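You operate a simulated robot arm through the tools that you are given. There is no shell and no other tool.

You run a simulated robot arm. Do the job below in one go: nothing can be reset, and whatever is moved stays where it is left.

Task
Shut and latch the fridge, clear its alarm and set +2.
Fine: one press of the alarm button, door shut; wait till the green lamp is lit.

It is judged by the outcome, as a careful person would: the job done as asked, and still so three seconds after it is handed in. It fails if anything else is knocked over, pushed out of place, dropped, spilled or broken.

Robot
A 6-joint arm with a three-finger gripper, fixed in place. Base frame: the origin is at the foot of the arm, x ahead of it, y to its left, z up. Lengths are in m, angles in rad, forces in N, time in s.
Its first joint turns from -2.897 to 2.897 rad. Payload 4.89 kg.
Tool frame: the origin (TCP) lies between the finger pads and is the grasp point; the fingertips stand 0.03 m ahead of it; z points along the fingers, y is the line along which they close. The gripper opens to 0.164 m. The gripper's body begins 0.125 m behind the TCP.
Orientation is told as [roll, pitch, yaw] about the base's x, y, z axes, in that order, counted from this pose: with the fingers straight down and closing along the base's y, the tool's x points along the base's -x, its y along +y and its z along -z.

Tools
- The arm moves only by the tool nudge_tool. Its argument "deltas" is a list of rows, each a list of 7 numbers: the shift along the tool's x, y, z in m, then the turn, a rotation vector about the tool's x, y, z in rad, then the finger opening in m, from 0 to 0.164. In form: [[dx, dy, dz, ax, ay, az, jaw], ...]. A call has 1 to 20 rows; each row shifts and turns the commanded pose from where the row before left it, along the tool's axes as they then stand. Each row takes 0.2 s and may step no farther than 0.05 m and 0.15 rad from the row before; otherwise, or with a gripper value out of range, the whole call is refused. A pose out of reach is approached as far as the arm can. The call stops where the force on the tool passes 40 N (or 10 N more than at its start, if that is more) or the arm is blocked; 0.2 s more then pass. Each finger travels about 0.108 m/s and halts on what it meets, pressing with about 32 N; the grip force reading is that of the motor and also rises with nothing between the fingers. The clock runs only during rows and for 0.2 s after the last one: add rows that do not move to give the fingers time. The reply holds the time, the measured pose of the TCP, the force on the tool along the base axes, the opening and the grip force, in the units named above and with some noise, with the torque about the TCP (base axes, N m) and any sound that the robot's microphone picked up, and new pictures: "views" is both (left out), scene, wrist or none.
- Cameras (640 x 400 px; columns grow to the right, rows downward): "scene" is fixed at [0.3974, 0.6697, 1.61]; the picture's right is [-1.00, 0.05, 0.00], its down [0.02, 0.33, -0.94] and it looks along [-0.05, -0.94, -0.33] (base axes); focal length 326 px, centre (320, 200). "wrist" rides on the gripper at [0.076, -0.002, -0.152] in the tool frame; the picture's right is [0.02, 1.00, 0.00], its down [-0.88, 0.02, -0.47] and it looks along [-0.47, 0.01, 0.88] (tool axes); focal length 247 px, centre (320, 200). There is no depth. A picture from a camera that has moved, and an enlarged one, comes with that camera's place and axes in the base frame and with its lens. The place of the scene camera against the robot may be out by one fixed shift of up to 0.025 m in any direction.
- move_column(by): slides the trunk up (or, below 0, down) by that many m; the arm rides with it, the base frame stays. It gives what a move gives, with no picture.
- close_up(camera, box): a new picture of the part [left, top, right, bottom] of that camera's present view, enlarged. It takes no simulated time.
- finish_job(): hands the job in; it is judged then, once.

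Places have to be worked out from the pictures, the camera data and where the tool is seen. Open the gripper and draw the arm clear of the work before you hand the job in, unless the task says otherwise.

The tools are called after "Request:" as a command line: name --pt "numbers of a row" for each row, then --argument value for the rest, lists and objects as JSON in quotes. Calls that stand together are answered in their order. nudge_tool: Moves the arm, as the interface text tells. Its arguments: {"type":"object","properties":{"deltas":{"type":"array","items":{"type":"array","items":{"type":"number"}}},"views":{"type":"string","enum":["both","scene","wrist","none"]}},"required":["deltas"]} The other tools are called the same way: move_column (by) slides the trunk up or down; close_up (camera, box) takes an enlarged picture of a part of a camera's view; finish_job () hands the job in.

At the start:

```text
t: 0.0
position: [0.3126, -0.6038, 1.3335]
tcp_rot: [-0.001, 0.001, 0.0]
wrist_force: [-0.5, -0.1, 0.6]
ft_torque: [-0.01, 0.02, 0.01]
opening: 0.164
grip_force: 0.0
trunk travel left (down, up): [-0.175, 0.215]
```

scene: 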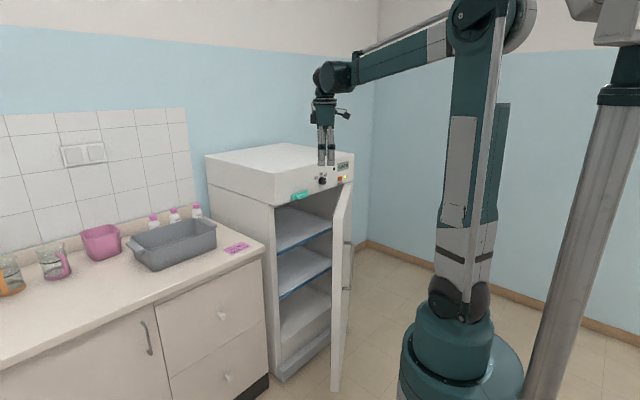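
wrist: 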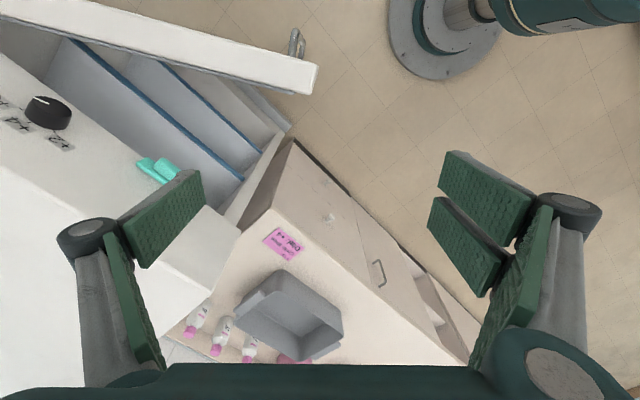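

I'll start by looking closer at the fridge panel, the note and the door before I move anything.

Request:
close_up --camera "scene" --box '[270, 140, 370, 210]'

Request:
close_up --camera "scene" --box '[200, 140, 400, 400]'

Request:
close_up --camera "wrist" --box '[0, 0, 340, 260]'

Request:
close_up --camera "wrist" --box '[250, 215, 320, 275]'

Request:
close_up --camera "scene" --box '[210, 230, 260, 265]'

```text
5.71 times, centred on (320, 175) of scene
camera zoom: at [0.3974, 0.6697, 1.61], right [-1.0, 0.05, 0.0], down [0.02, 0.33, -0.94], along [-0.05, -0.94, -0.33], focal length 1864 px, centre (320, 343)
```

zoom: 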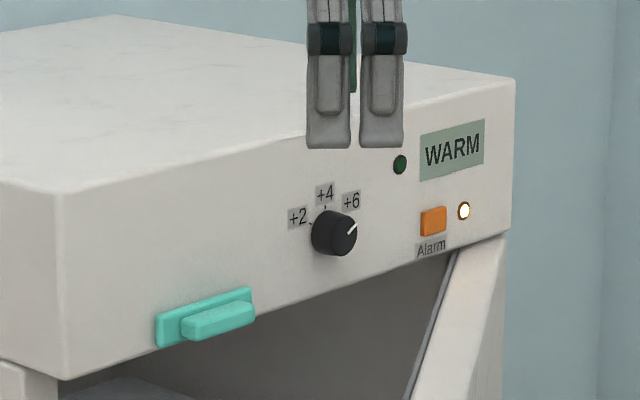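

```text
1.54 times, centred on (300, 270) of scene
camera zoom: at [0.3974, 0.6697, 1.61], right [-1.0, 0.05, 0.0], down [0.02, 0.33, -0.94], along [-0.05, -0.94, -0.33], focal length 502 px, centre (351, 92)
```

zoom: 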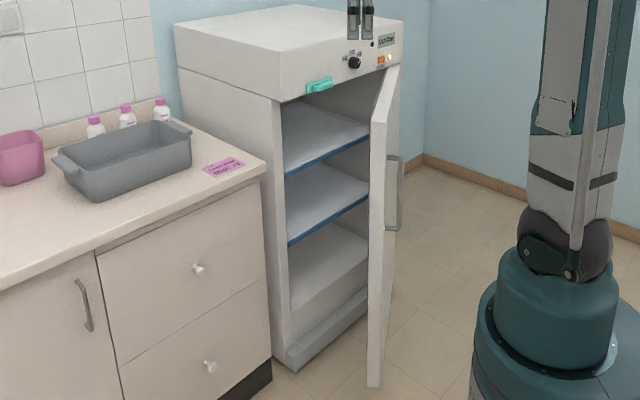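

```text
1.54 times, centred on (170, 130) of wrist
camera zoom: at [0.2377, -0.6053, 1.486], right [-0.02, 1.0, 0.0], down [0.88, 0.02, 0.47], along [0.47, 0.01, -0.88], focal length 380 px, centre (551, 308)
```

zoom: 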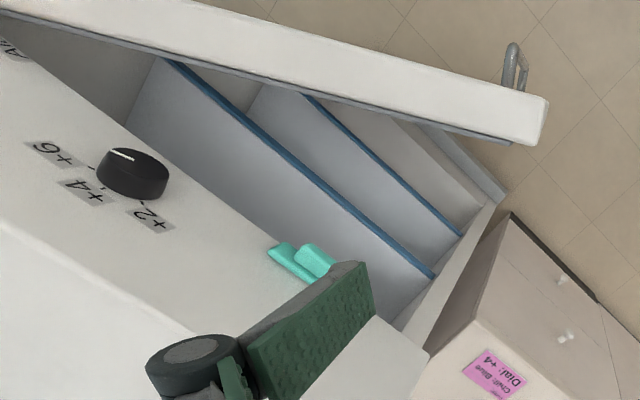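

```text
6.67 times, centred on (285, 245) of wrist
camera zoom: at [0.2377, -0.6053, 1.486], right [-0.02, 1.0, 0.0], down [0.88, 0.02, 0.47], along [0.47, 0.01, -0.88], focal length 1646 px, centre (553, -100)
```

zoom: 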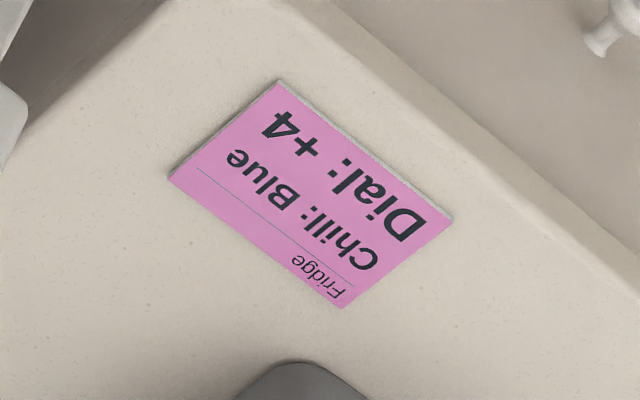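

```text
11.43 times, centred on (235, 248) of scene
camera zoom: at [0.3974, 0.6697, 1.61], right [-1.0, 0.05, 0.0], down [0.02, 0.33, -0.94], along [-0.05, -0.94, -0.33], focal length 3727 px, centre (1291, -343)
```

zoom: 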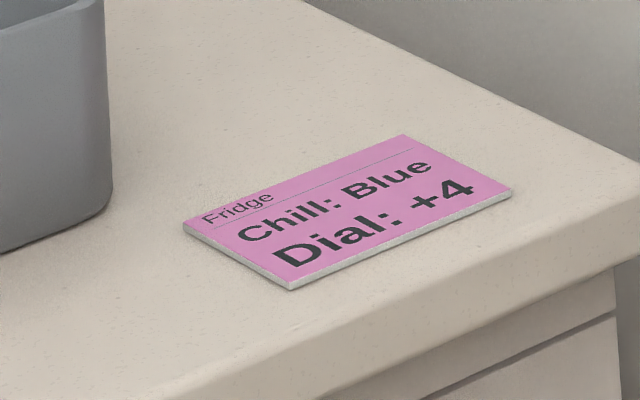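

The order says +2. The pink note on the worktop says +4, but I'll follow the order. The dial works out at about (0.29, -0.95, 1.145). Next I need a better look at the door's edges, hinge and handle.

Request:
close_up --camera "scene" --box '[300, 160, 380, 220]'

Request:
close_up --camera "scene" --box '[260, 200, 400, 300]'

Request:
close_up --camera "scene" --box '[260, 300, 400, 400]'

Request:
close_up --camera "wrist" --box '[200, 10, 340, 110]'

Request:
close_up --camera "wrist" --box '[0, 0, 160, 200]'

Request:
close_up --camera "wrist" --box '[110, 130, 230, 210]'

```text
6.67 times, centred on (340, 190) of scene
camera zoom: at [0.3974, 0.6697, 1.61], right [-1.0, 0.05, 0.0], down [0.02, 0.33, -0.94], along [-0.05, -0.94, -0.33], focal length 2174 px, centre (187, 267)
```

zoom: 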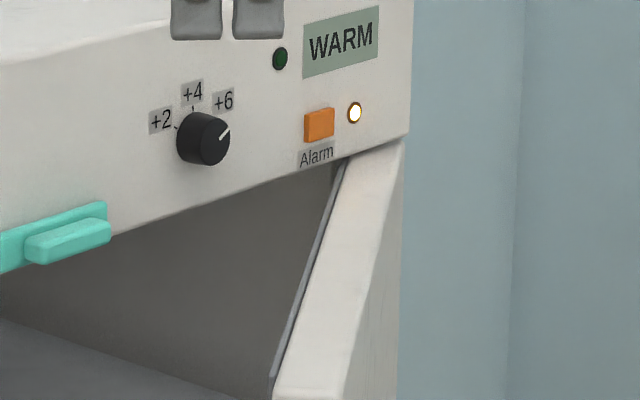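

```text
4.00 times, centred on (330, 250) of scene
camera zoom: at [0.3974, 0.6697, 1.61], right [-1.0, 0.05, 0.0], down [0.02, 0.33, -0.94], along [-0.05, -0.94, -0.33], focal length 1305 px, centre (280, 0)
```

zoom: 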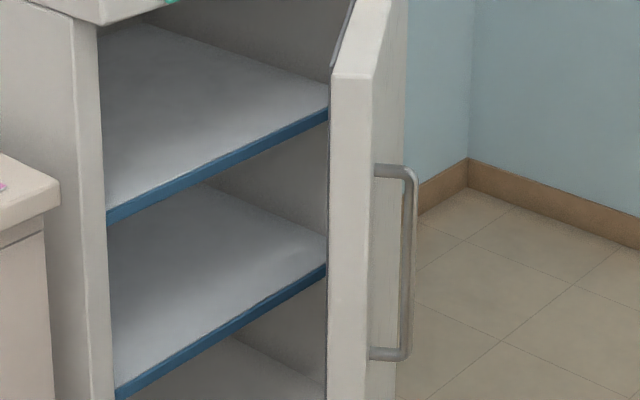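

```text
4.00 times, centred on (330, 350) of scene
camera zoom: at [0.3974, 0.6697, 1.61], right [-1.0, 0.05, 0.0], down [0.02, 0.33, -0.94], along [-0.05, -0.94, -0.33], focal length 1305 px, centre (280, -400)
```

zoom: 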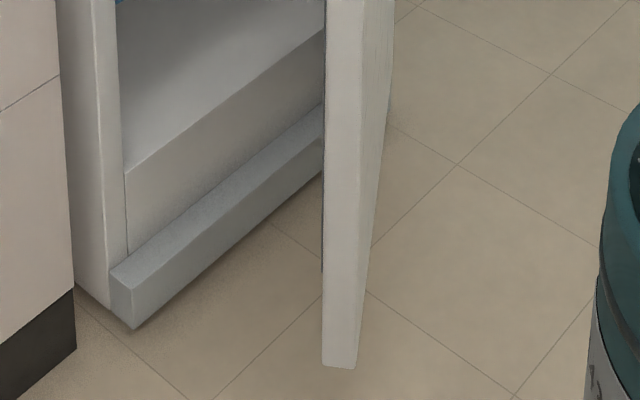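

```text
4.00 times, centred on (270, 60) of wrist
camera zoom: at [0.2377, -0.6053, 1.486], right [-0.02, 1.0, 0.0], down [0.88, 0.02, 0.47], along [0.47, 0.01, -0.88], focal length 988 px, centre (520, 760)
```

zoom: 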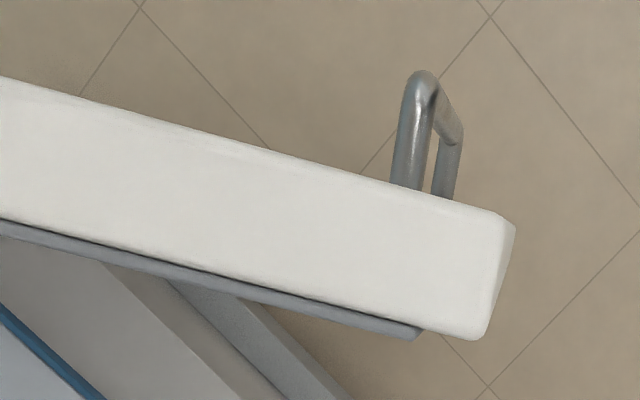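

```text
2.00 times, centred on (80, 100) of wrist
camera zoom: at [0.2377, -0.6053, 1.486], right [-0.02, 1.0, 0.0], down [0.88, 0.02, 0.47], along [0.47, 0.01, -0.88], focal length 494 px, centre (800, 400)
```

zoom: 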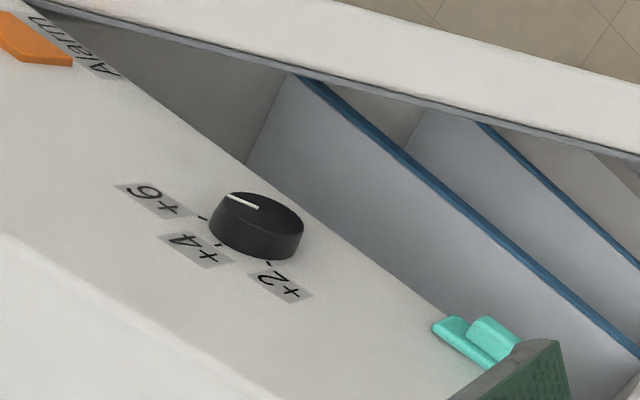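

```text
5.00 times, centred on (170, 170) of wrist
camera zoom: at [0.2377, -0.6053, 1.486], right [-0.02, 1.0, 0.0], down [0.88, 0.02, 0.47], along [0.47, 0.01, -0.88], focal length 1235 px, centre (1070, 350)
```

zoom: 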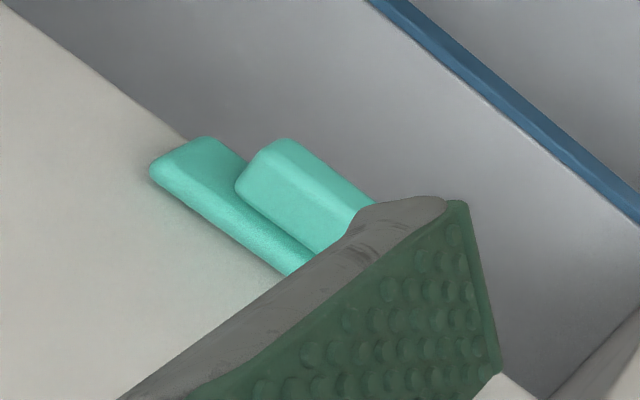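

The fridge front lies along y ≈ x − 1.277 (45° yaw) and its header bottom is at z≈1.08. The door hinges near (0.10, -1.19) and stands open about 33°, with its free top corner near (0.23, -0.61, 1.07). I'll close the fingers, move to the outer side of the door and start down.

Request:
nudge_tool --pt "0.037 -0.015 0 0 0 0 0.1" --pt "0.037 -0.015 0 0 0 0 0.05" --pt "0.037 -0.015 0 0 0 0 0" --pt "0.037 -0.015 0 0 0 0 0" --pt "0.037 -0.015 0 0 0 0 0" --pt "0 0 0.04 0 0 0 0" --pt "0 0 0.04 0 0 0 0" --pt "0 0 0.04 0 0 0 0" --pt "0 0 0.04 0 0 0 0"

```text
t: 2.0
position: [0.1271, -0.6795, 1.1707]
tcp_rot: [0.0, 0.002, 0.0]
wrist_force: [0.2, 1.3, 0.0]
ft_torque: [-0.19, 0.02, -0.05]
opening: 0.0001
grip_force: 31.4
trunk travel left (down, up): [-0.175, 0.215]
camera wrist: at [0.0516, -0.6808, 1.3238], right [-0.02, 1.0, 0.0], down [0.88, 0.02, 0.47], along [0.47, 0.01, -0.88], focal length 247 px, centre (320, 200)
```

scene: 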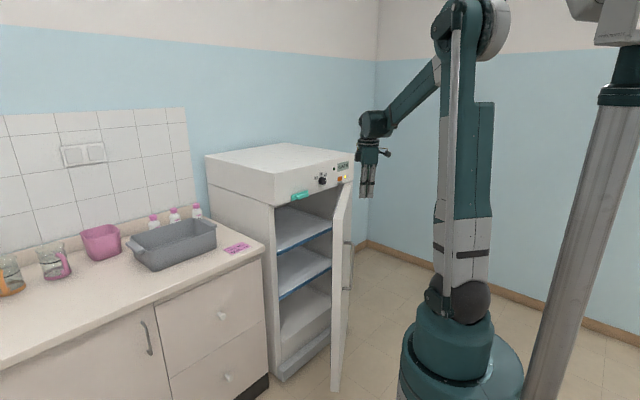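
wrist: 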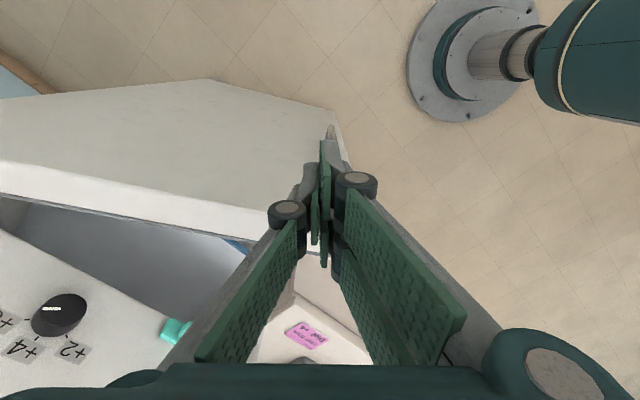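

The arm is clear on the outer side of the door. I'll go down to z≈1.02, above the handle's top, and start pushing toward +x gently.

Request:
nudge_tool --pt "0 0 0.04 0 0 0 0" --pt "0 0 0.04 0 0 0 0" --pt "0 0 0.04 0 0 0 0" --pt "0 0 0.03 0 0 0 0" --pt "-0.02 0 0 0 0 0 0" --pt "-0.02 0 0 0 0 0 0" --pt "-0.02 0 0 0 0 0 0" --pt "-0.02 -0.002 0 0 0 0 0" --pt "-0.02 -0.005 0 0 0 0 0"

```text
t: 4.0
position: [0.2291, -0.6857, 1.0219]
tcp_rot: [0.0, 0.0, -0.001]
wrist_force: [0.0, 0.3, 0.4]
ft_torque: [-0.01, -0.06, -0.01]
opening: 0.0
grip_force: 31.7
trunk travel left (down, up): [-0.175, 0.215]
camera wrist: at [0.1524, -0.6864, 1.1758], right [-0.02, 1.0, 0.0], down [0.88, 0.02, 0.47], along [0.47, 0.01, -0.88], focal length 247 px, centre (320, 200)
```

scene: 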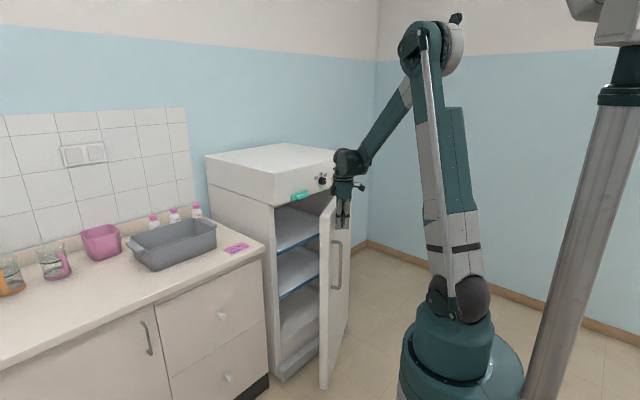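
wrist: 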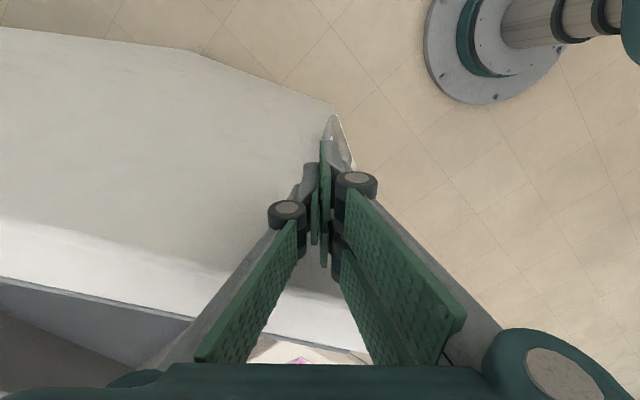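

The door is moving easily. I'll carry on along the arc to about 10° short of closed.

Request:
nudge_tool --pt "-0.02 -0.006 0 0 0 0 0" --pt "-0.02 -0.006 0 0 0 0 0" --pt "-0.02 -0.007 0 0 0 0 0" --pt "-0.02 -0.009 0 0 0 0 0" --pt "-0.02 -0.01 0 0 0 0 0" --pt "-0.02 -0.011 0 0 0 0 0" --pt "-0.02 -0.012 0 0 0 0 0" --pt "0 0 0 0 0 0 0"

```text
t: 5.8
position: [0.3687, -0.7478, 1.0251]
tcp_rot: [0.001, 0.0, 0.0]
wrist_force: [-0.2, 0.0, -1.1]
ft_torque: [0.02, -0.01, 0.01]
opening: 0.0001
grip_force: 31.6
trunk travel left (down, up): [-0.175, 0.215]
camera wrist: at [0.2931, -0.7488, 1.1778], right [-0.02, 1.0, 0.0], down [0.88, 0.02, 0.47], along [0.47, 0.01, -0.88], focal length 247 px, centre (320, 200)
```

scene: 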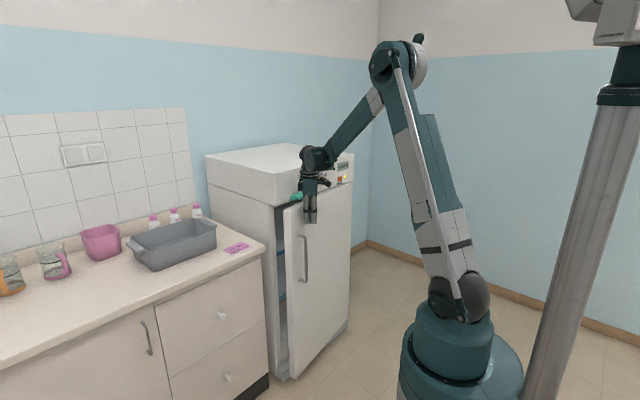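
wrist: 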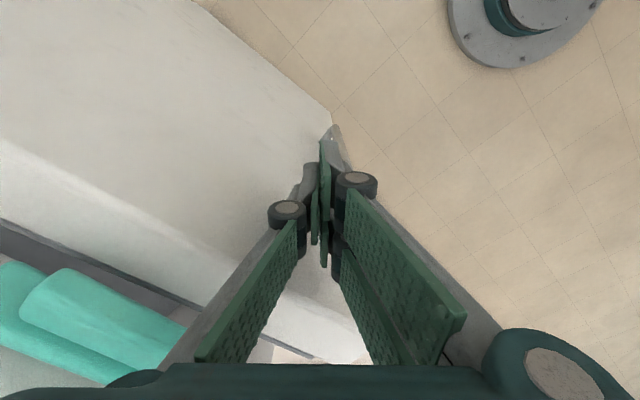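

The door is nearly shut. I'll back off a little, turn the tool to face the fridge (yaw −45°) and begin pitching it toward horizontal.

Request:
nudge_tool --pt "0.035 0.02 0 0 0 0 0" --pt "0.035 0.02 0 0 0 0 0" --pt "0 0 0 0 0 0.1309 0" --pt "0 0 0 0 0 0.1309 0" --pt "0 0 0 0 0 0.1309 0" --pt "0 0 0 0 0 0.1309 0" --pt "0 0 0 0 0 0.1309 0" --pt "0 0 0 0 0 0.1309 0" --pt "0 0 0 0 -0.1428 0 0" --pt "0 0 0 0 -0.1428 0 0" --pt "0 0 0 0 -0.1428 0 0" --pt "0 0 0 0 -0.1428 0 0" --pt "0 0 0 0 -0.1428 0 0" --pt "0 0 0 0 0 0 0"

```text
t: 8.8
position: [0.2984, -0.7076, 1.024]
tcp_rot: [0.0, -0.717, -0.785]
wrist_force: [0.3, 0.5, 0.8]
ft_torque: [0.05, 0.01, 0.03]
opening: 0.0002
grip_force: 32.1
trunk travel left (down, up): [-0.175, 0.215]
camera wrist: at [0.1856, -0.5965, 1.0886], right [0.7, 0.72, -0.01], down [0.26, -0.24, 0.93], along [0.67, -0.65, -0.36], focal length 247 px, centre (320, 200)
```

scene: 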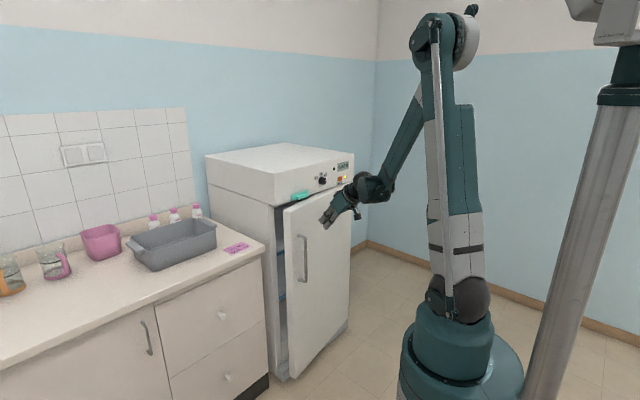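
wrist: 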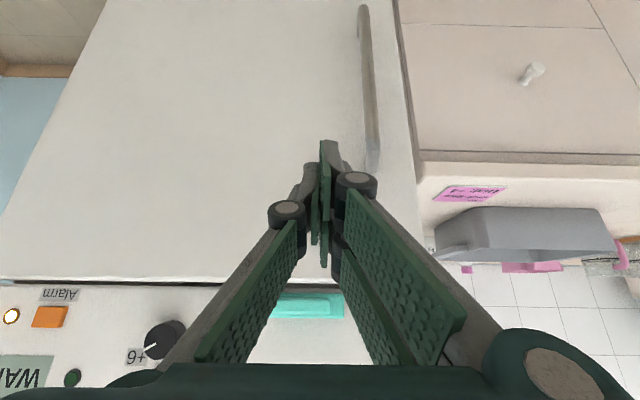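

The wrist view now faces the fridge, upside down. I'll finish pitching to horizontal.

Request:
nudge_tool --pt "0 0 0 0 -0.1423 0 0" --pt "0 0 0 0 -0.1423 0 0" --pt "0 0 0 0 -0.1423 0 0" --pt "0 0 0 0 -0.1423 0 0" --pt "0 0 0 0 -0.1423 0 0" --pt "0 0 0 0 -0.1423 0 0" --pt "0 0 0 0 0 0 0"

```text
t: 10.4
position: [0.3019, -0.7503, 1.093]
tcp_rot: [-0.014, -1.566, -0.77]
wrist_force: [0.6, -0.7, -0.2]
ft_torque: [-0.05, -0.01, 0.06]
opening: 0.0
grip_force: 32.1
out of reach, approached as far as the arm can: row 4, 5, 6
trunk travel left (down, up): [-0.175, 0.215]
camera wrist: at [0.1936, -0.6435, 1.0186], right [0.71, 0.71, -0.02], down [-0.32, 0.34, 0.88], along [0.63, -0.62, 0.47], focal length 247 px, centre (320, 200)
```

scene: 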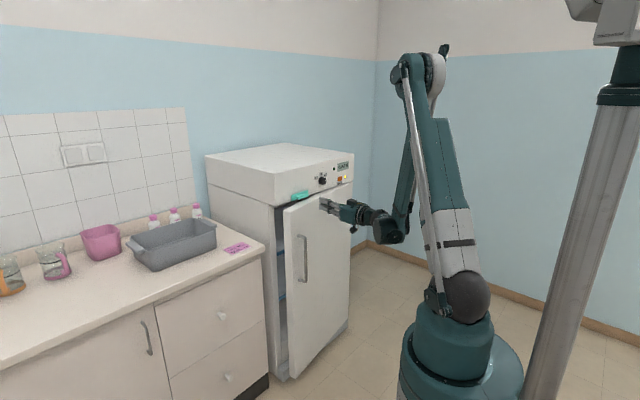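
wrist: 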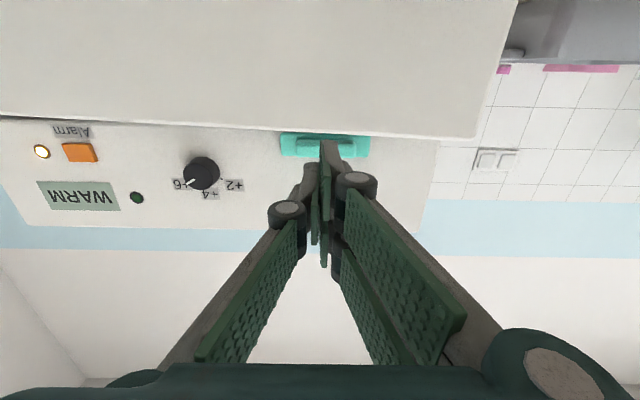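

The tool is horizontal, but the arm stopped at z≈1.09 (elbow limit). I'll lower the trunk by 0.08 so the tips face the door's upper part, then check.

Request:
move_column --by -0.08

Request:
close_up --camera "wrist" --box '[160, 40, 480, 240]'

```text
t: 11.6
position: [0.3028, -0.7502, 1.012]
tcp_rot: [0.004, -1.567, -0.789]
wrist_force: [0.2, -0.5, 0.2]
ft_torque: [-0.01, -0.02, 0.03]
opening: 0.0
grip_force: 31.9
trunk travel left (down, up): [-0.095, 0.295]
```

```text
2.00 times, centred on (320, 140) of wrist
camera zoom: at [0.1936, -0.643, 0.9389], right [0.71, 0.71, -0.02], down [-0.32, 0.34, 0.88], along [0.63, -0.62, 0.47], focal length 494 px, centre (320, 320)
```

zoom: 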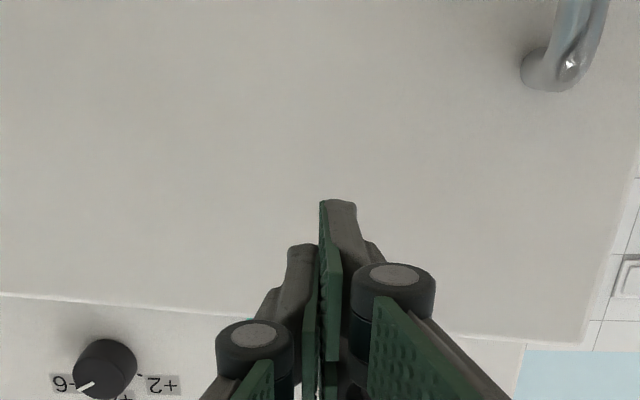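

The tips are lined up with the door above the handle. I'll push forward, shifting a little toward the free edge.

Request:
nudge_tool --pt "0 0.012 0.012 0 0 0 0" --pt "0 0.012 0.012 0 0 0 0" --pt "0 0.012 0.012 0 0 0 0" --pt "0 0 0.012 0 0 0 0" --pt "0 0 0.012 0 0 0 0" --pt "0 0 0.012 0 0 0 0" --pt "0 0 0.01 0 0 0 0" --pt "0 0 0.01 0 0 0 0"

```text
t: 13.4
position: [0.3929, -0.7894, 1.0124]
tcp_rot: [0.002, -1.567, -0.788]
wrist_force: [-0.8, 0.5, 0.0]
ft_torque: [0.05, 0.04, 0.0]
opening: 0.0
grip_force: 32.2
trunk travel left (down, up): [-0.095, 0.295]
camera wrist: at [0.284, -0.6825, 0.938], right [0.71, 0.71, -0.02], down [-0.32, 0.34, 0.88], along [0.63, -0.62, 0.47], focal length 247 px, centre (320, 200)
```

scene: 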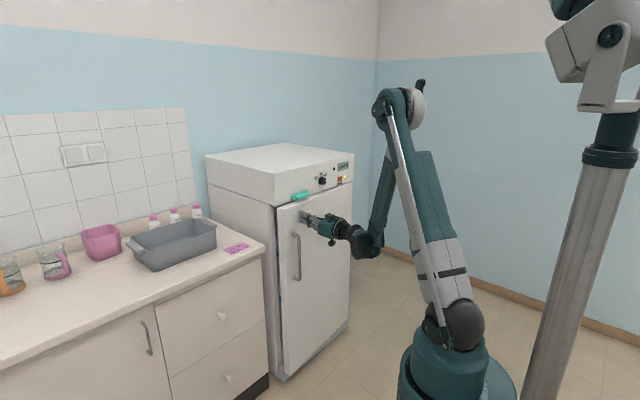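
wrist: 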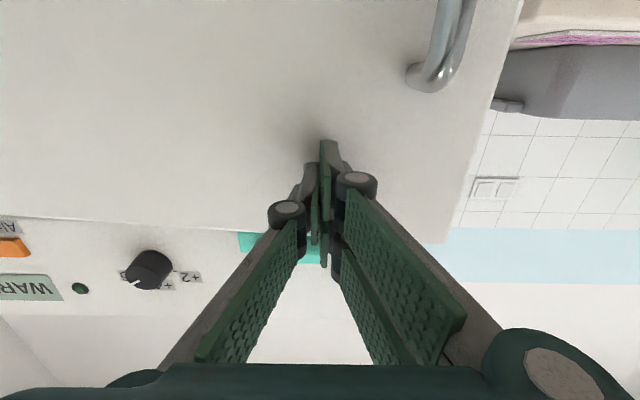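

The door is still moving with little force and has about 35 mm to go. I'll keep pushing slowly until resistance shows it is seated.

Request:
nudge_tool --pt "0 0 0.008 0 0 0 0" --pt "0 0 0.008 0 0 0 0" --pt "0 0 0.006 0 0 0 0" --pt "0 0 0.005 0 0 0 0" --pt "0 0 0.004 0 0 0 0" --pt "0 0 0.004 0 0 0 0" --pt "0 0 0.003 0 0 0 0" --pt "0 0 0.003 0 0 0 0"

```text
t: 15.2
position: [0.4232, -0.8187, 1.0128]
tcp_rot: [0.004, -1.565, -0.788]
wrist_force: [-0.2, 0.2, -0.3]
ft_torque: [-0.01, 0.01, -0.01]
opening: 0.0
grip_force: 31.5
trunk travel left (down, up): [-0.095, 0.295]
camera wrist: at [0.3147, -0.7118, 0.9377], right [0.71, 0.71, -0.02], down [-0.32, 0.34, 0.88], along [0.63, -0.62, 0.47], focal length 247 px, centre (320, 200)
```

scene: 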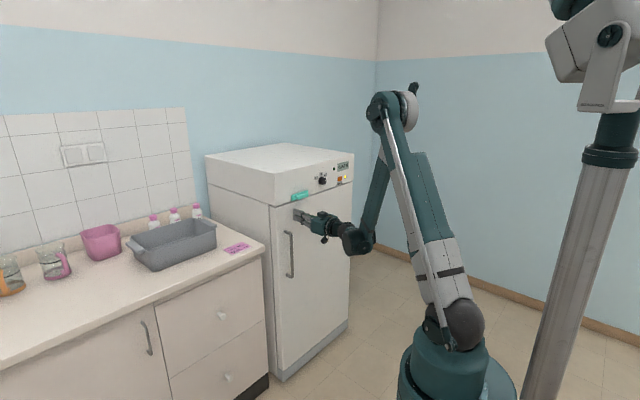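
wrist: 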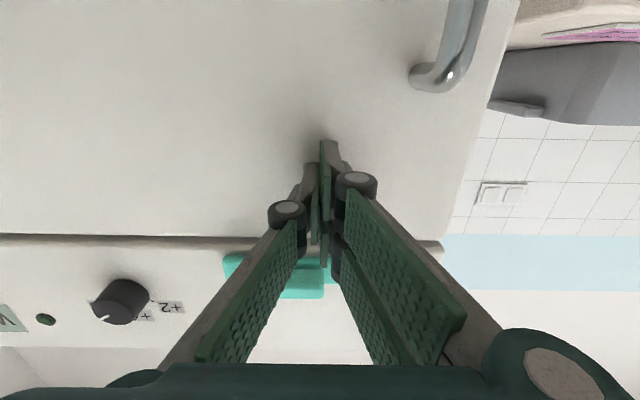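

Still no resistance at this depth, so I'll keep pressing in small steps until the door meets the frame.

Request:
nudge_tool --pt "0 0 0.003 0 0 0 0" --pt "0 0 0.003 0 0 0 0" --pt "0 0 0.003 0 0 0 0" --pt "0 0 0.003 0 0 0 0" --pt "0 0 0.003 0 0 0 0" --pt "0 0 0.003 0 0 0 0"

Request:
close_up --camera "scene" --box '[250, 150, 370, 240]'

Request:
close_up --camera "scene" --box '[230, 290, 370, 390]'

```text
t: 15.8
position: [0.4259, -0.8208, 1.0122]
tcp_rot: [0.001, -1.566, -0.786]
wrist_force: [-11.2, 11.2, 1.4]
ft_torque: [-0.23, -0.38, 0.01]
opening: 0.0058
grip_force: 45.1
trunk travel left (down, up): [-0.095, 0.295]
stopped in row 3: the force on the tool passed its limit at 47 N (the readings are from after the stop); the commanded pose is now the measured one
camera wrist: at [0.3168, -0.7135, 0.9375], right [0.71, 0.71, -0.02], down [-0.32, 0.34, 0.88], along [0.63, -0.62, 0.47], focal length 247 px, centre (320, 200)
```

scene: 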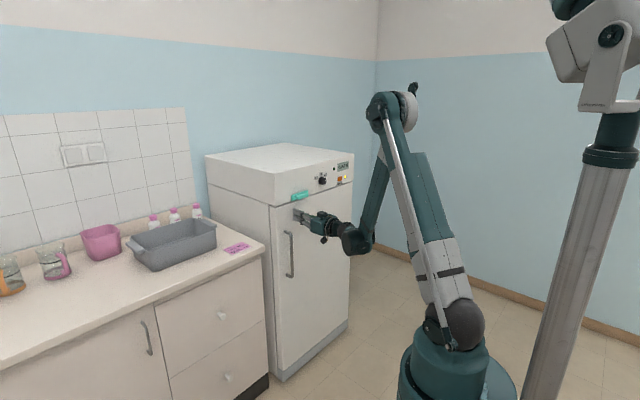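
wrist: 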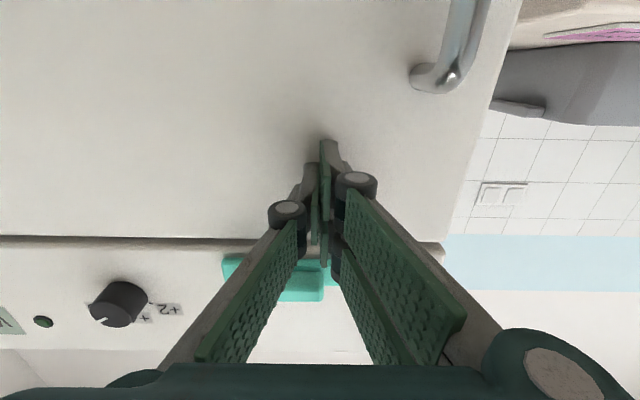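

```text
4.44 times, centred on (310, 195) of scene
camera zoom: at [0.3974, 0.6697, 1.61], right [-1.0, 0.05, 0.0], down [0.02, 0.33, -0.94], along [-0.05, -0.94, -0.33], focal length 1450 px, centre (364, 222)
```

zoom: 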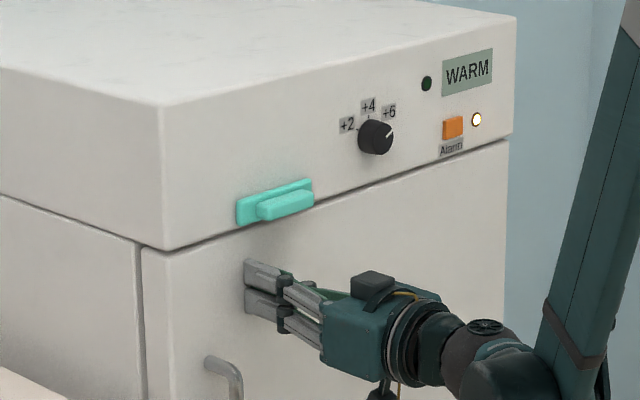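

```text
4.00 times, centred on (300, 340) of scene
camera zoom: at [0.3974, 0.6697, 1.61], right [-1.0, 0.05, 0.0], down [0.02, 0.33, -0.94], along [-0.05, -0.94, -0.33], focal length 1305 px, centre (400, -360)
```

zoom: 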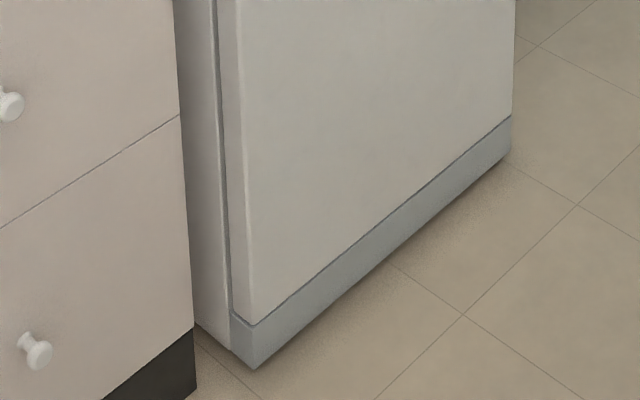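

The door is shut and flush (47 N on contact). I'll back off, check it stays shut, and look closely at the latch.

Request:
nudge_tool --pt "0 0 -0.01 0 0 0 0" --pt "0 0 -0.03 0 0 0 0" --pt "0 -0.03 -0.04 0 0 0 0" --pt "0 -0.04 -0.03 0 0 0 0" --pt "0 -0.04 0 0 0 0 0" --pt "0 0 0 0 0 0 0"

Request:
close_up --camera "wrist" --box '[300, 100, 540, 250]'

Request:
close_up --camera "scene" --box '[270, 170, 350, 220]'

```text
t: 17.2
position: [0.2725, -0.8188, 1.0135]
tcp_rot: [-0.125, -1.563, -0.662]
wrist_force: [0.1, 0.1, 0.1]
ft_torque: [0.03, 0.05, -0.18]
opening: 0.0
grip_force: 44.8
trunk travel left (down, up): [-0.095, 0.295]
camera wrist: at [0.1639, -0.7111, 0.9383], right [0.71, 0.71, -0.02], down [-0.32, 0.34, 0.88], along [0.63, -0.62, 0.47], focal length 247 px, centre (320, 200)
```

scene: 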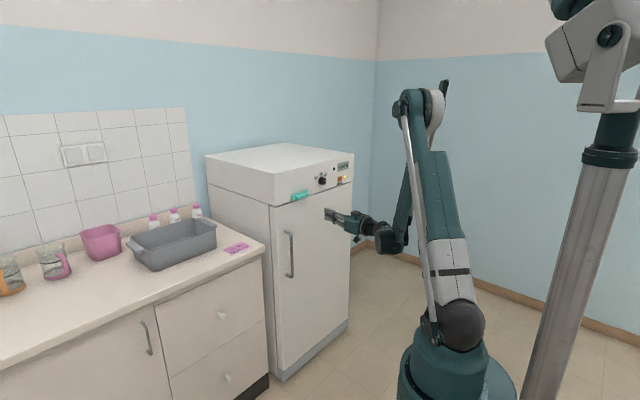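
wrist: 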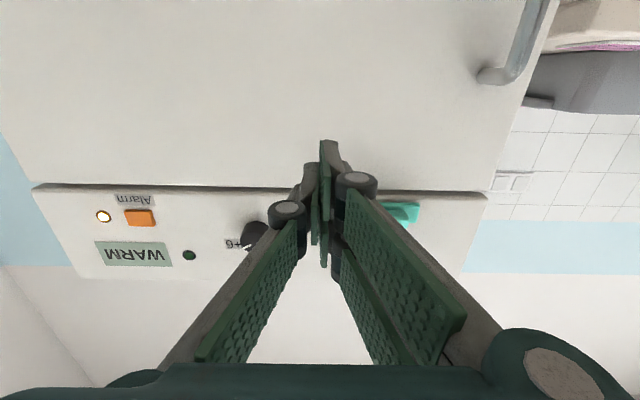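

```text
2.67 times, centred on (420, 175) of wrist
camera zoom: at [0.1639, -0.7111, 0.9383], right [0.71, 0.71, -0.02], down [-0.32, 0.34, 0.88], along [0.63, -0.62, 0.47], focal length 659 px, centre (53, 267)
```

zoom: 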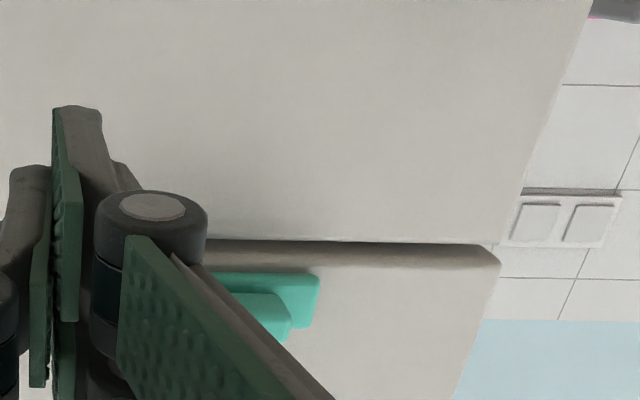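

```text
8.00 times, centred on (310, 195) of scene
camera zoom: at [0.3974, 0.6697, 1.61], right [-1.0, 0.05, 0.0], down [0.02, 0.33, -0.94], along [-0.05, -0.94, -0.33], focal length 2609 px, centre (400, 240)
```

zoom: 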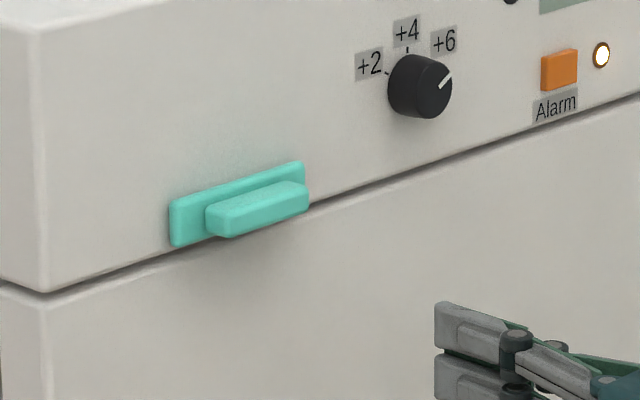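

The door is staying shut. The latch is a teal plate with a grip, sitting just above the door gap with its centre near (0.41, -0.85, 1.10). I'll shift sideways to get an unobstructed view of it.

Request:
nudge_tool --pt "0 -0.04 0 0 0 0 0" --pt "0 -0.04 0 0 0 0 0" --pt "0 0 0 0 0 0 0" --views "wrist"

Request:
close_up --camera "wrist" --box '[380, 140, 540, 240]'

```text
t: 18.1
position: [0.2179, -0.8774, 1.0132]
tcp_rot: [-0.108, -1.565, -0.678]
wrist_force: [0.7, 0.1, -0.1]
ft_torque: [-0.01, 0.03, -0.08]
opening: 0.0002
grip_force: 44.9
trunk travel left (down, up): [-0.095, 0.295]
camera wrist: at [0.108, -0.7689, 0.9392], right [0.71, 0.71, -0.02], down [-0.32, 0.34, 0.88], along [0.63, -0.62, 0.47], focal length 247 px, centre (320, 200)
```

wrist: 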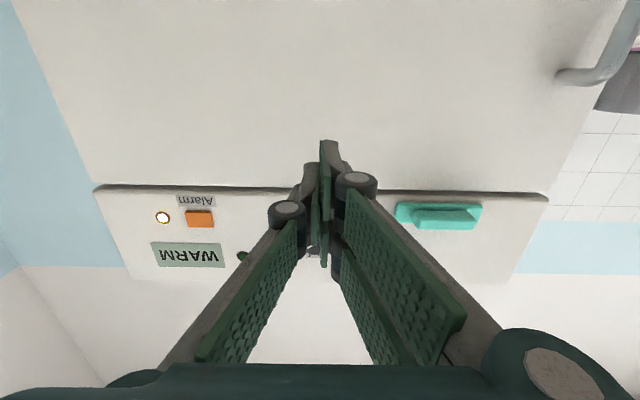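

```text
4.00 times, centred on (460, 190) of wrist
camera zoom: at [0.108, -0.7689, 0.9392], right [0.71, 0.71, -0.02], down [-0.32, 0.34, 0.88], along [0.63, -0.62, 0.47], focal length 988 px, centre (-240, 240)
```

zoom: 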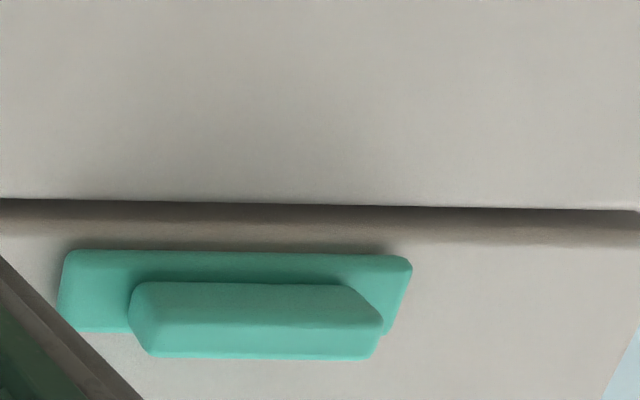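

The plate spans z≈1.087–1.115 and the grip's top is near 1.11, so sliding it down should bridge the door gap. I'll move up and across so the closed fingertips sit above the grip, still a few cm out from the face.

Request:
nudge_tool --pt "-0.043 0 0 0 0 0 0" --pt "-0.042 0 0 0 0 0 0" --pt "-0.042 0 0 0 0 0 0" --pt "0 0.038 0 0 0 0 0" --pt "0 0.038 0 0 0 0 0" --pt "0 0.038 0 0 0 0 0" --pt "0 0.038 0 0 0 0 0" --pt "0 0 0.025 0 0 0 0" --pt "0 0 0.025 0 0 0 0" --pt "0 0 0 0 0 0 0"

Request:
close_up --camera "scene" --box '[270, 160, 350, 210]'

Request:
close_up --camera "wrist" --box '[220, 60, 420, 185]'

```text
t: 20.2
position: [0.358, -0.8082, 1.1371]
tcp_rot: [-0.08, -1.563, -0.703]
wrist_force: [-0.6, 0.3, -1.1]
ft_torque: [0.04, 0.05, -0.05]
opening: 0.0003
grip_force: 45.4
trunk travel left (down, up): [-0.095, 0.295]
camera wrist: at [0.2486, -0.7017, 1.0616], right [0.71, 0.71, -0.02], down [-0.32, 0.34, 0.88], along [0.63, -0.62, 0.47], focal length 247 px, centre (320, 200)
```

scene: 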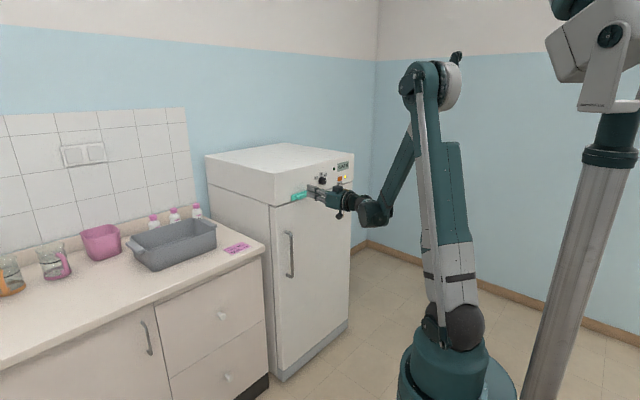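
wrist: 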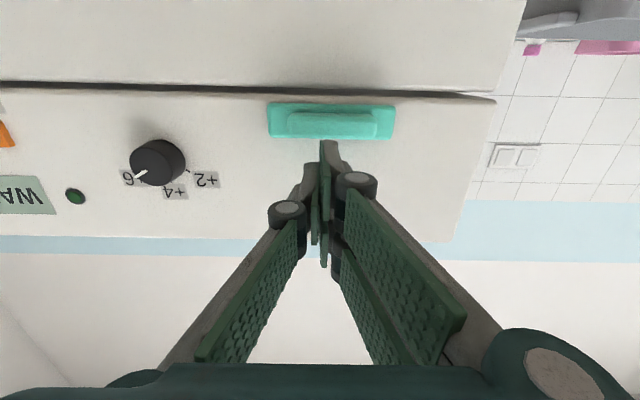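

```text
8.00 times, centred on (310, 185) of scene
camera zoom: at [0.3974, 0.6697, 1.61], right [-1.0, 0.05, 0.0], down [0.02, 0.33, -0.94], along [-0.05, -0.94, -0.33], focal length 2609 px, centre (400, 320)
```

zoom: 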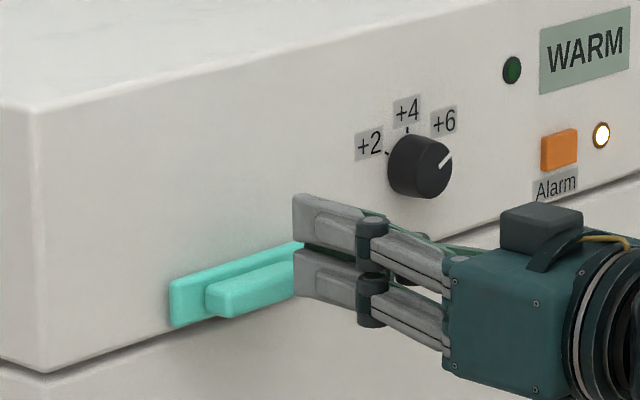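

```text
3.20 times, centred on (320, 122) of wrist
camera zoom: at [0.2486, -0.7017, 1.0616], right [0.71, 0.71, -0.02], down [-0.32, 0.34, 0.88], along [0.63, -0.62, 0.47], focal length 790 px, centre (320, 448)
```

zoom: 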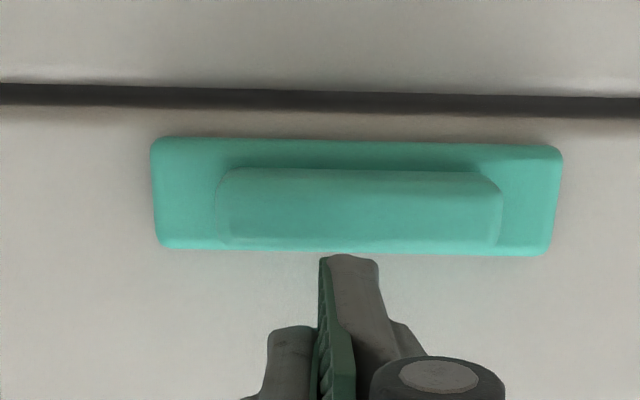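

The tips are above the grip and about 48 mm from the face. I'll advance about 32 mm so they overlap the grip's depth without touching the header.

Request:
nudge_tool --pt "0 0 0.011 0 0 0 0" --pt "0 0 0.011 0 0 0 0" --pt "0 0 0.01 0 0 0 0" --pt "0 0 0 0 0 0 0"

Request:
close_up --camera "scene" --box '[270, 160, 350, 210]'

Request:
close_up --camera "wrist" --box '[220, 60, 420, 185]'

```text
t: 21.0
position: [0.3701, -0.8226, 1.1367]
tcp_rot: [-0.249, -1.563, -0.537]
wrist_force: [-13.4, 12.4, 2.4]
ft_torque: [0.31, 0.32, 0.08]
opening: 0.0
grip_force: 44.8
trunk travel left (down, up): [-0.095, 0.295]
stopped in row 3: the force on the tool passed its limit at 64 N (the readings are from after the stop); the commanded pose is now the measured one
camera wrist: at [0.2626, -0.7142, 1.0626], right [0.71, 0.71, -0.02], down [-0.32, 0.35, 0.88], along [0.63, -0.62, 0.47], focal length 247 px, centre (320, 200)
```

scene: 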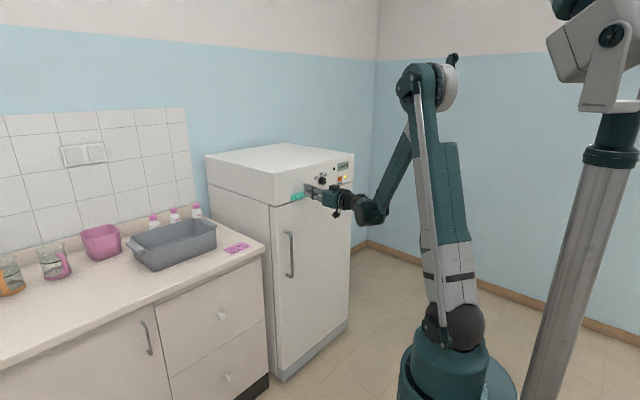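
wrist: 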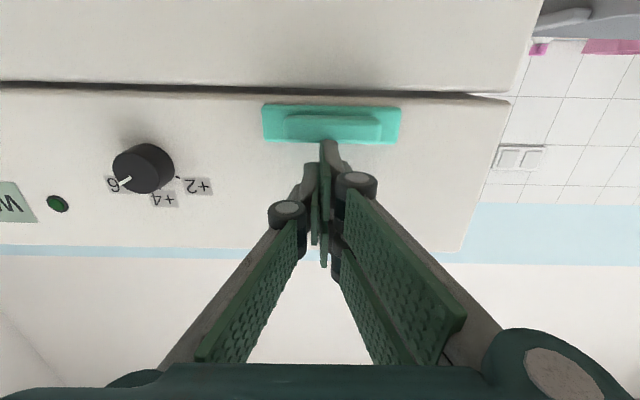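

```text
8.00 times, centred on (310, 185) of scene
camera zoom: at [0.3974, 0.6697, 1.61], right [-1.0, 0.05, 0.0], down [0.02, 0.33, -0.94], along [-0.05, -0.94, -0.33], focal length 2609 px, centre (400, 320)
```

zoom: 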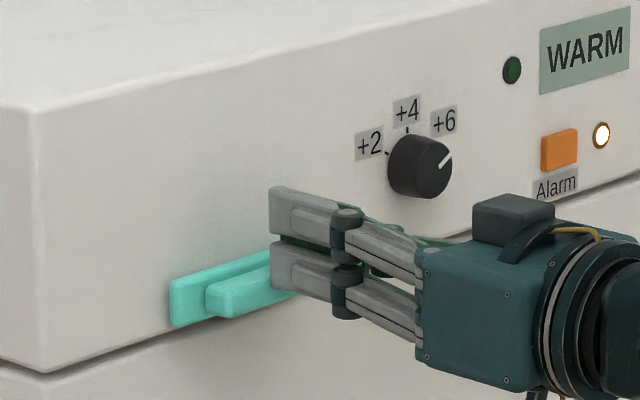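

```text
3.20 times, centred on (320, 122) of wrist
camera zoom: at [0.2626, -0.7142, 1.0626], right [0.71, 0.71, -0.02], down [-0.32, 0.35, 0.88], along [0.63, -0.62, 0.47], focal length 790 px, centre (320, 448)
```

zoom: 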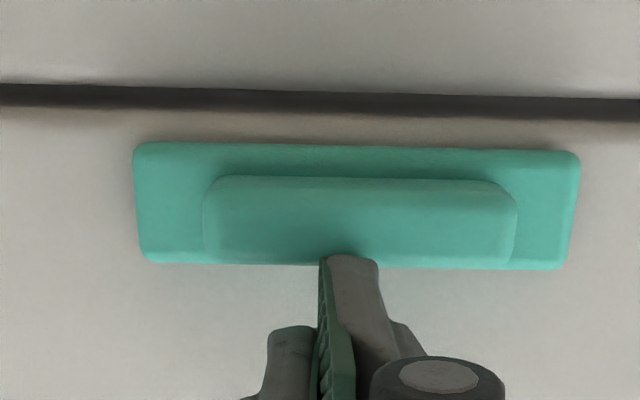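

The finger tip touched the grip's front. The torque, and the forked fingertips seen in the picture, show that the finger spans about ±0.029 m vertically. Nothing moved. I'll back off, rise 22 mm and come in again above the grip.

Request:
nudge_tool --pt "0 0 -0.012 0 0 0 0" --pt "-0.022 0 0 0 0 0 0" --pt "0 0 0.01 0 0 0 0" --pt "0 0 0.008 0 0 0 0" --pt "0 0 0.006 0 0 0 0" --pt "0 0 0 0 0 0 0"

Request:
close_up --camera "scene" --box '[270, 160, 350, 210]'

Request:
close_up --camera "wrist" --box '[220, 60, 420, 185]'

```text
t: 22.4
position: [0.381, -0.8324, 1.1581]
tcp_rot: [-0.288, -1.564, -0.499]
wrist_force: [0.0, -0.3, -0.2]
ft_torque: [0.01, 0.01, 0.02]
opening: 0.0
grip_force: 44.8
trunk travel left (down, up): [-0.095, 0.295]
camera wrist: at [0.272, -0.725, 1.0834], right [0.71, 0.71, -0.02], down [-0.32, 0.34, 0.88], along [0.63, -0.62, 0.47], focal length 247 px, centre (320, 200)
```

scene: 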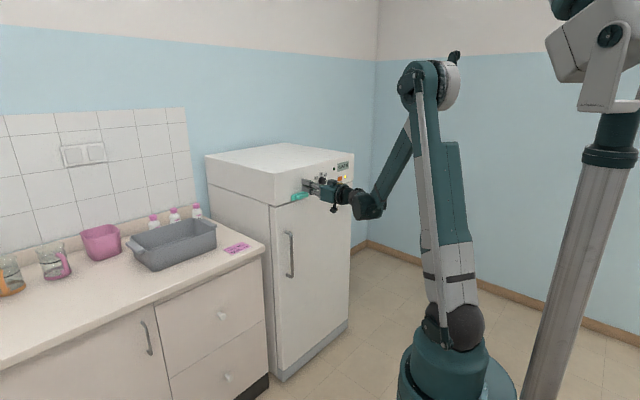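
wrist: 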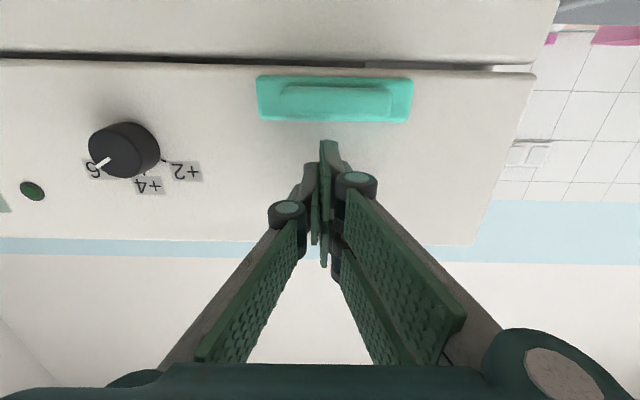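

```text
8.00 times, centred on (310, 185) of scene
camera zoom: at [0.3974, 0.6697, 1.61], right [-1.0, 0.05, 0.0], down [0.02, 0.33, -0.94], along [-0.05, -0.94, -0.33], focal length 2609 px, centre (400, 320)
```

zoom: 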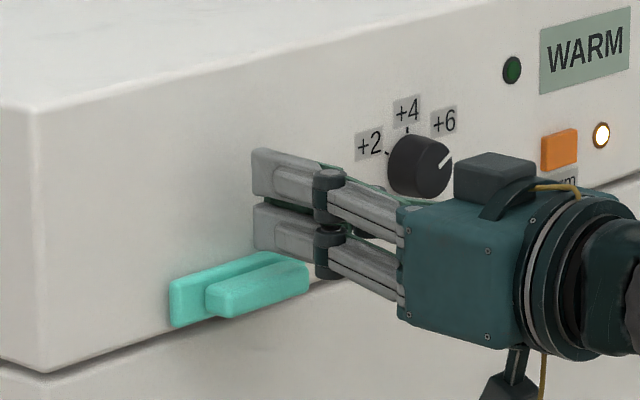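

```text
3.20 times, centred on (320, 122) of wrist
camera zoom: at [0.272, -0.725, 1.0834], right [0.71, 0.71, -0.02], down [-0.32, 0.34, 0.88], along [0.63, -0.62, 0.47], focal length 790 px, centre (320, 448)
```

zoom: 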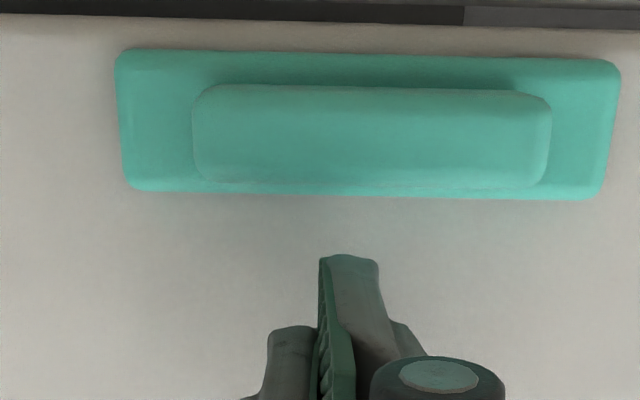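

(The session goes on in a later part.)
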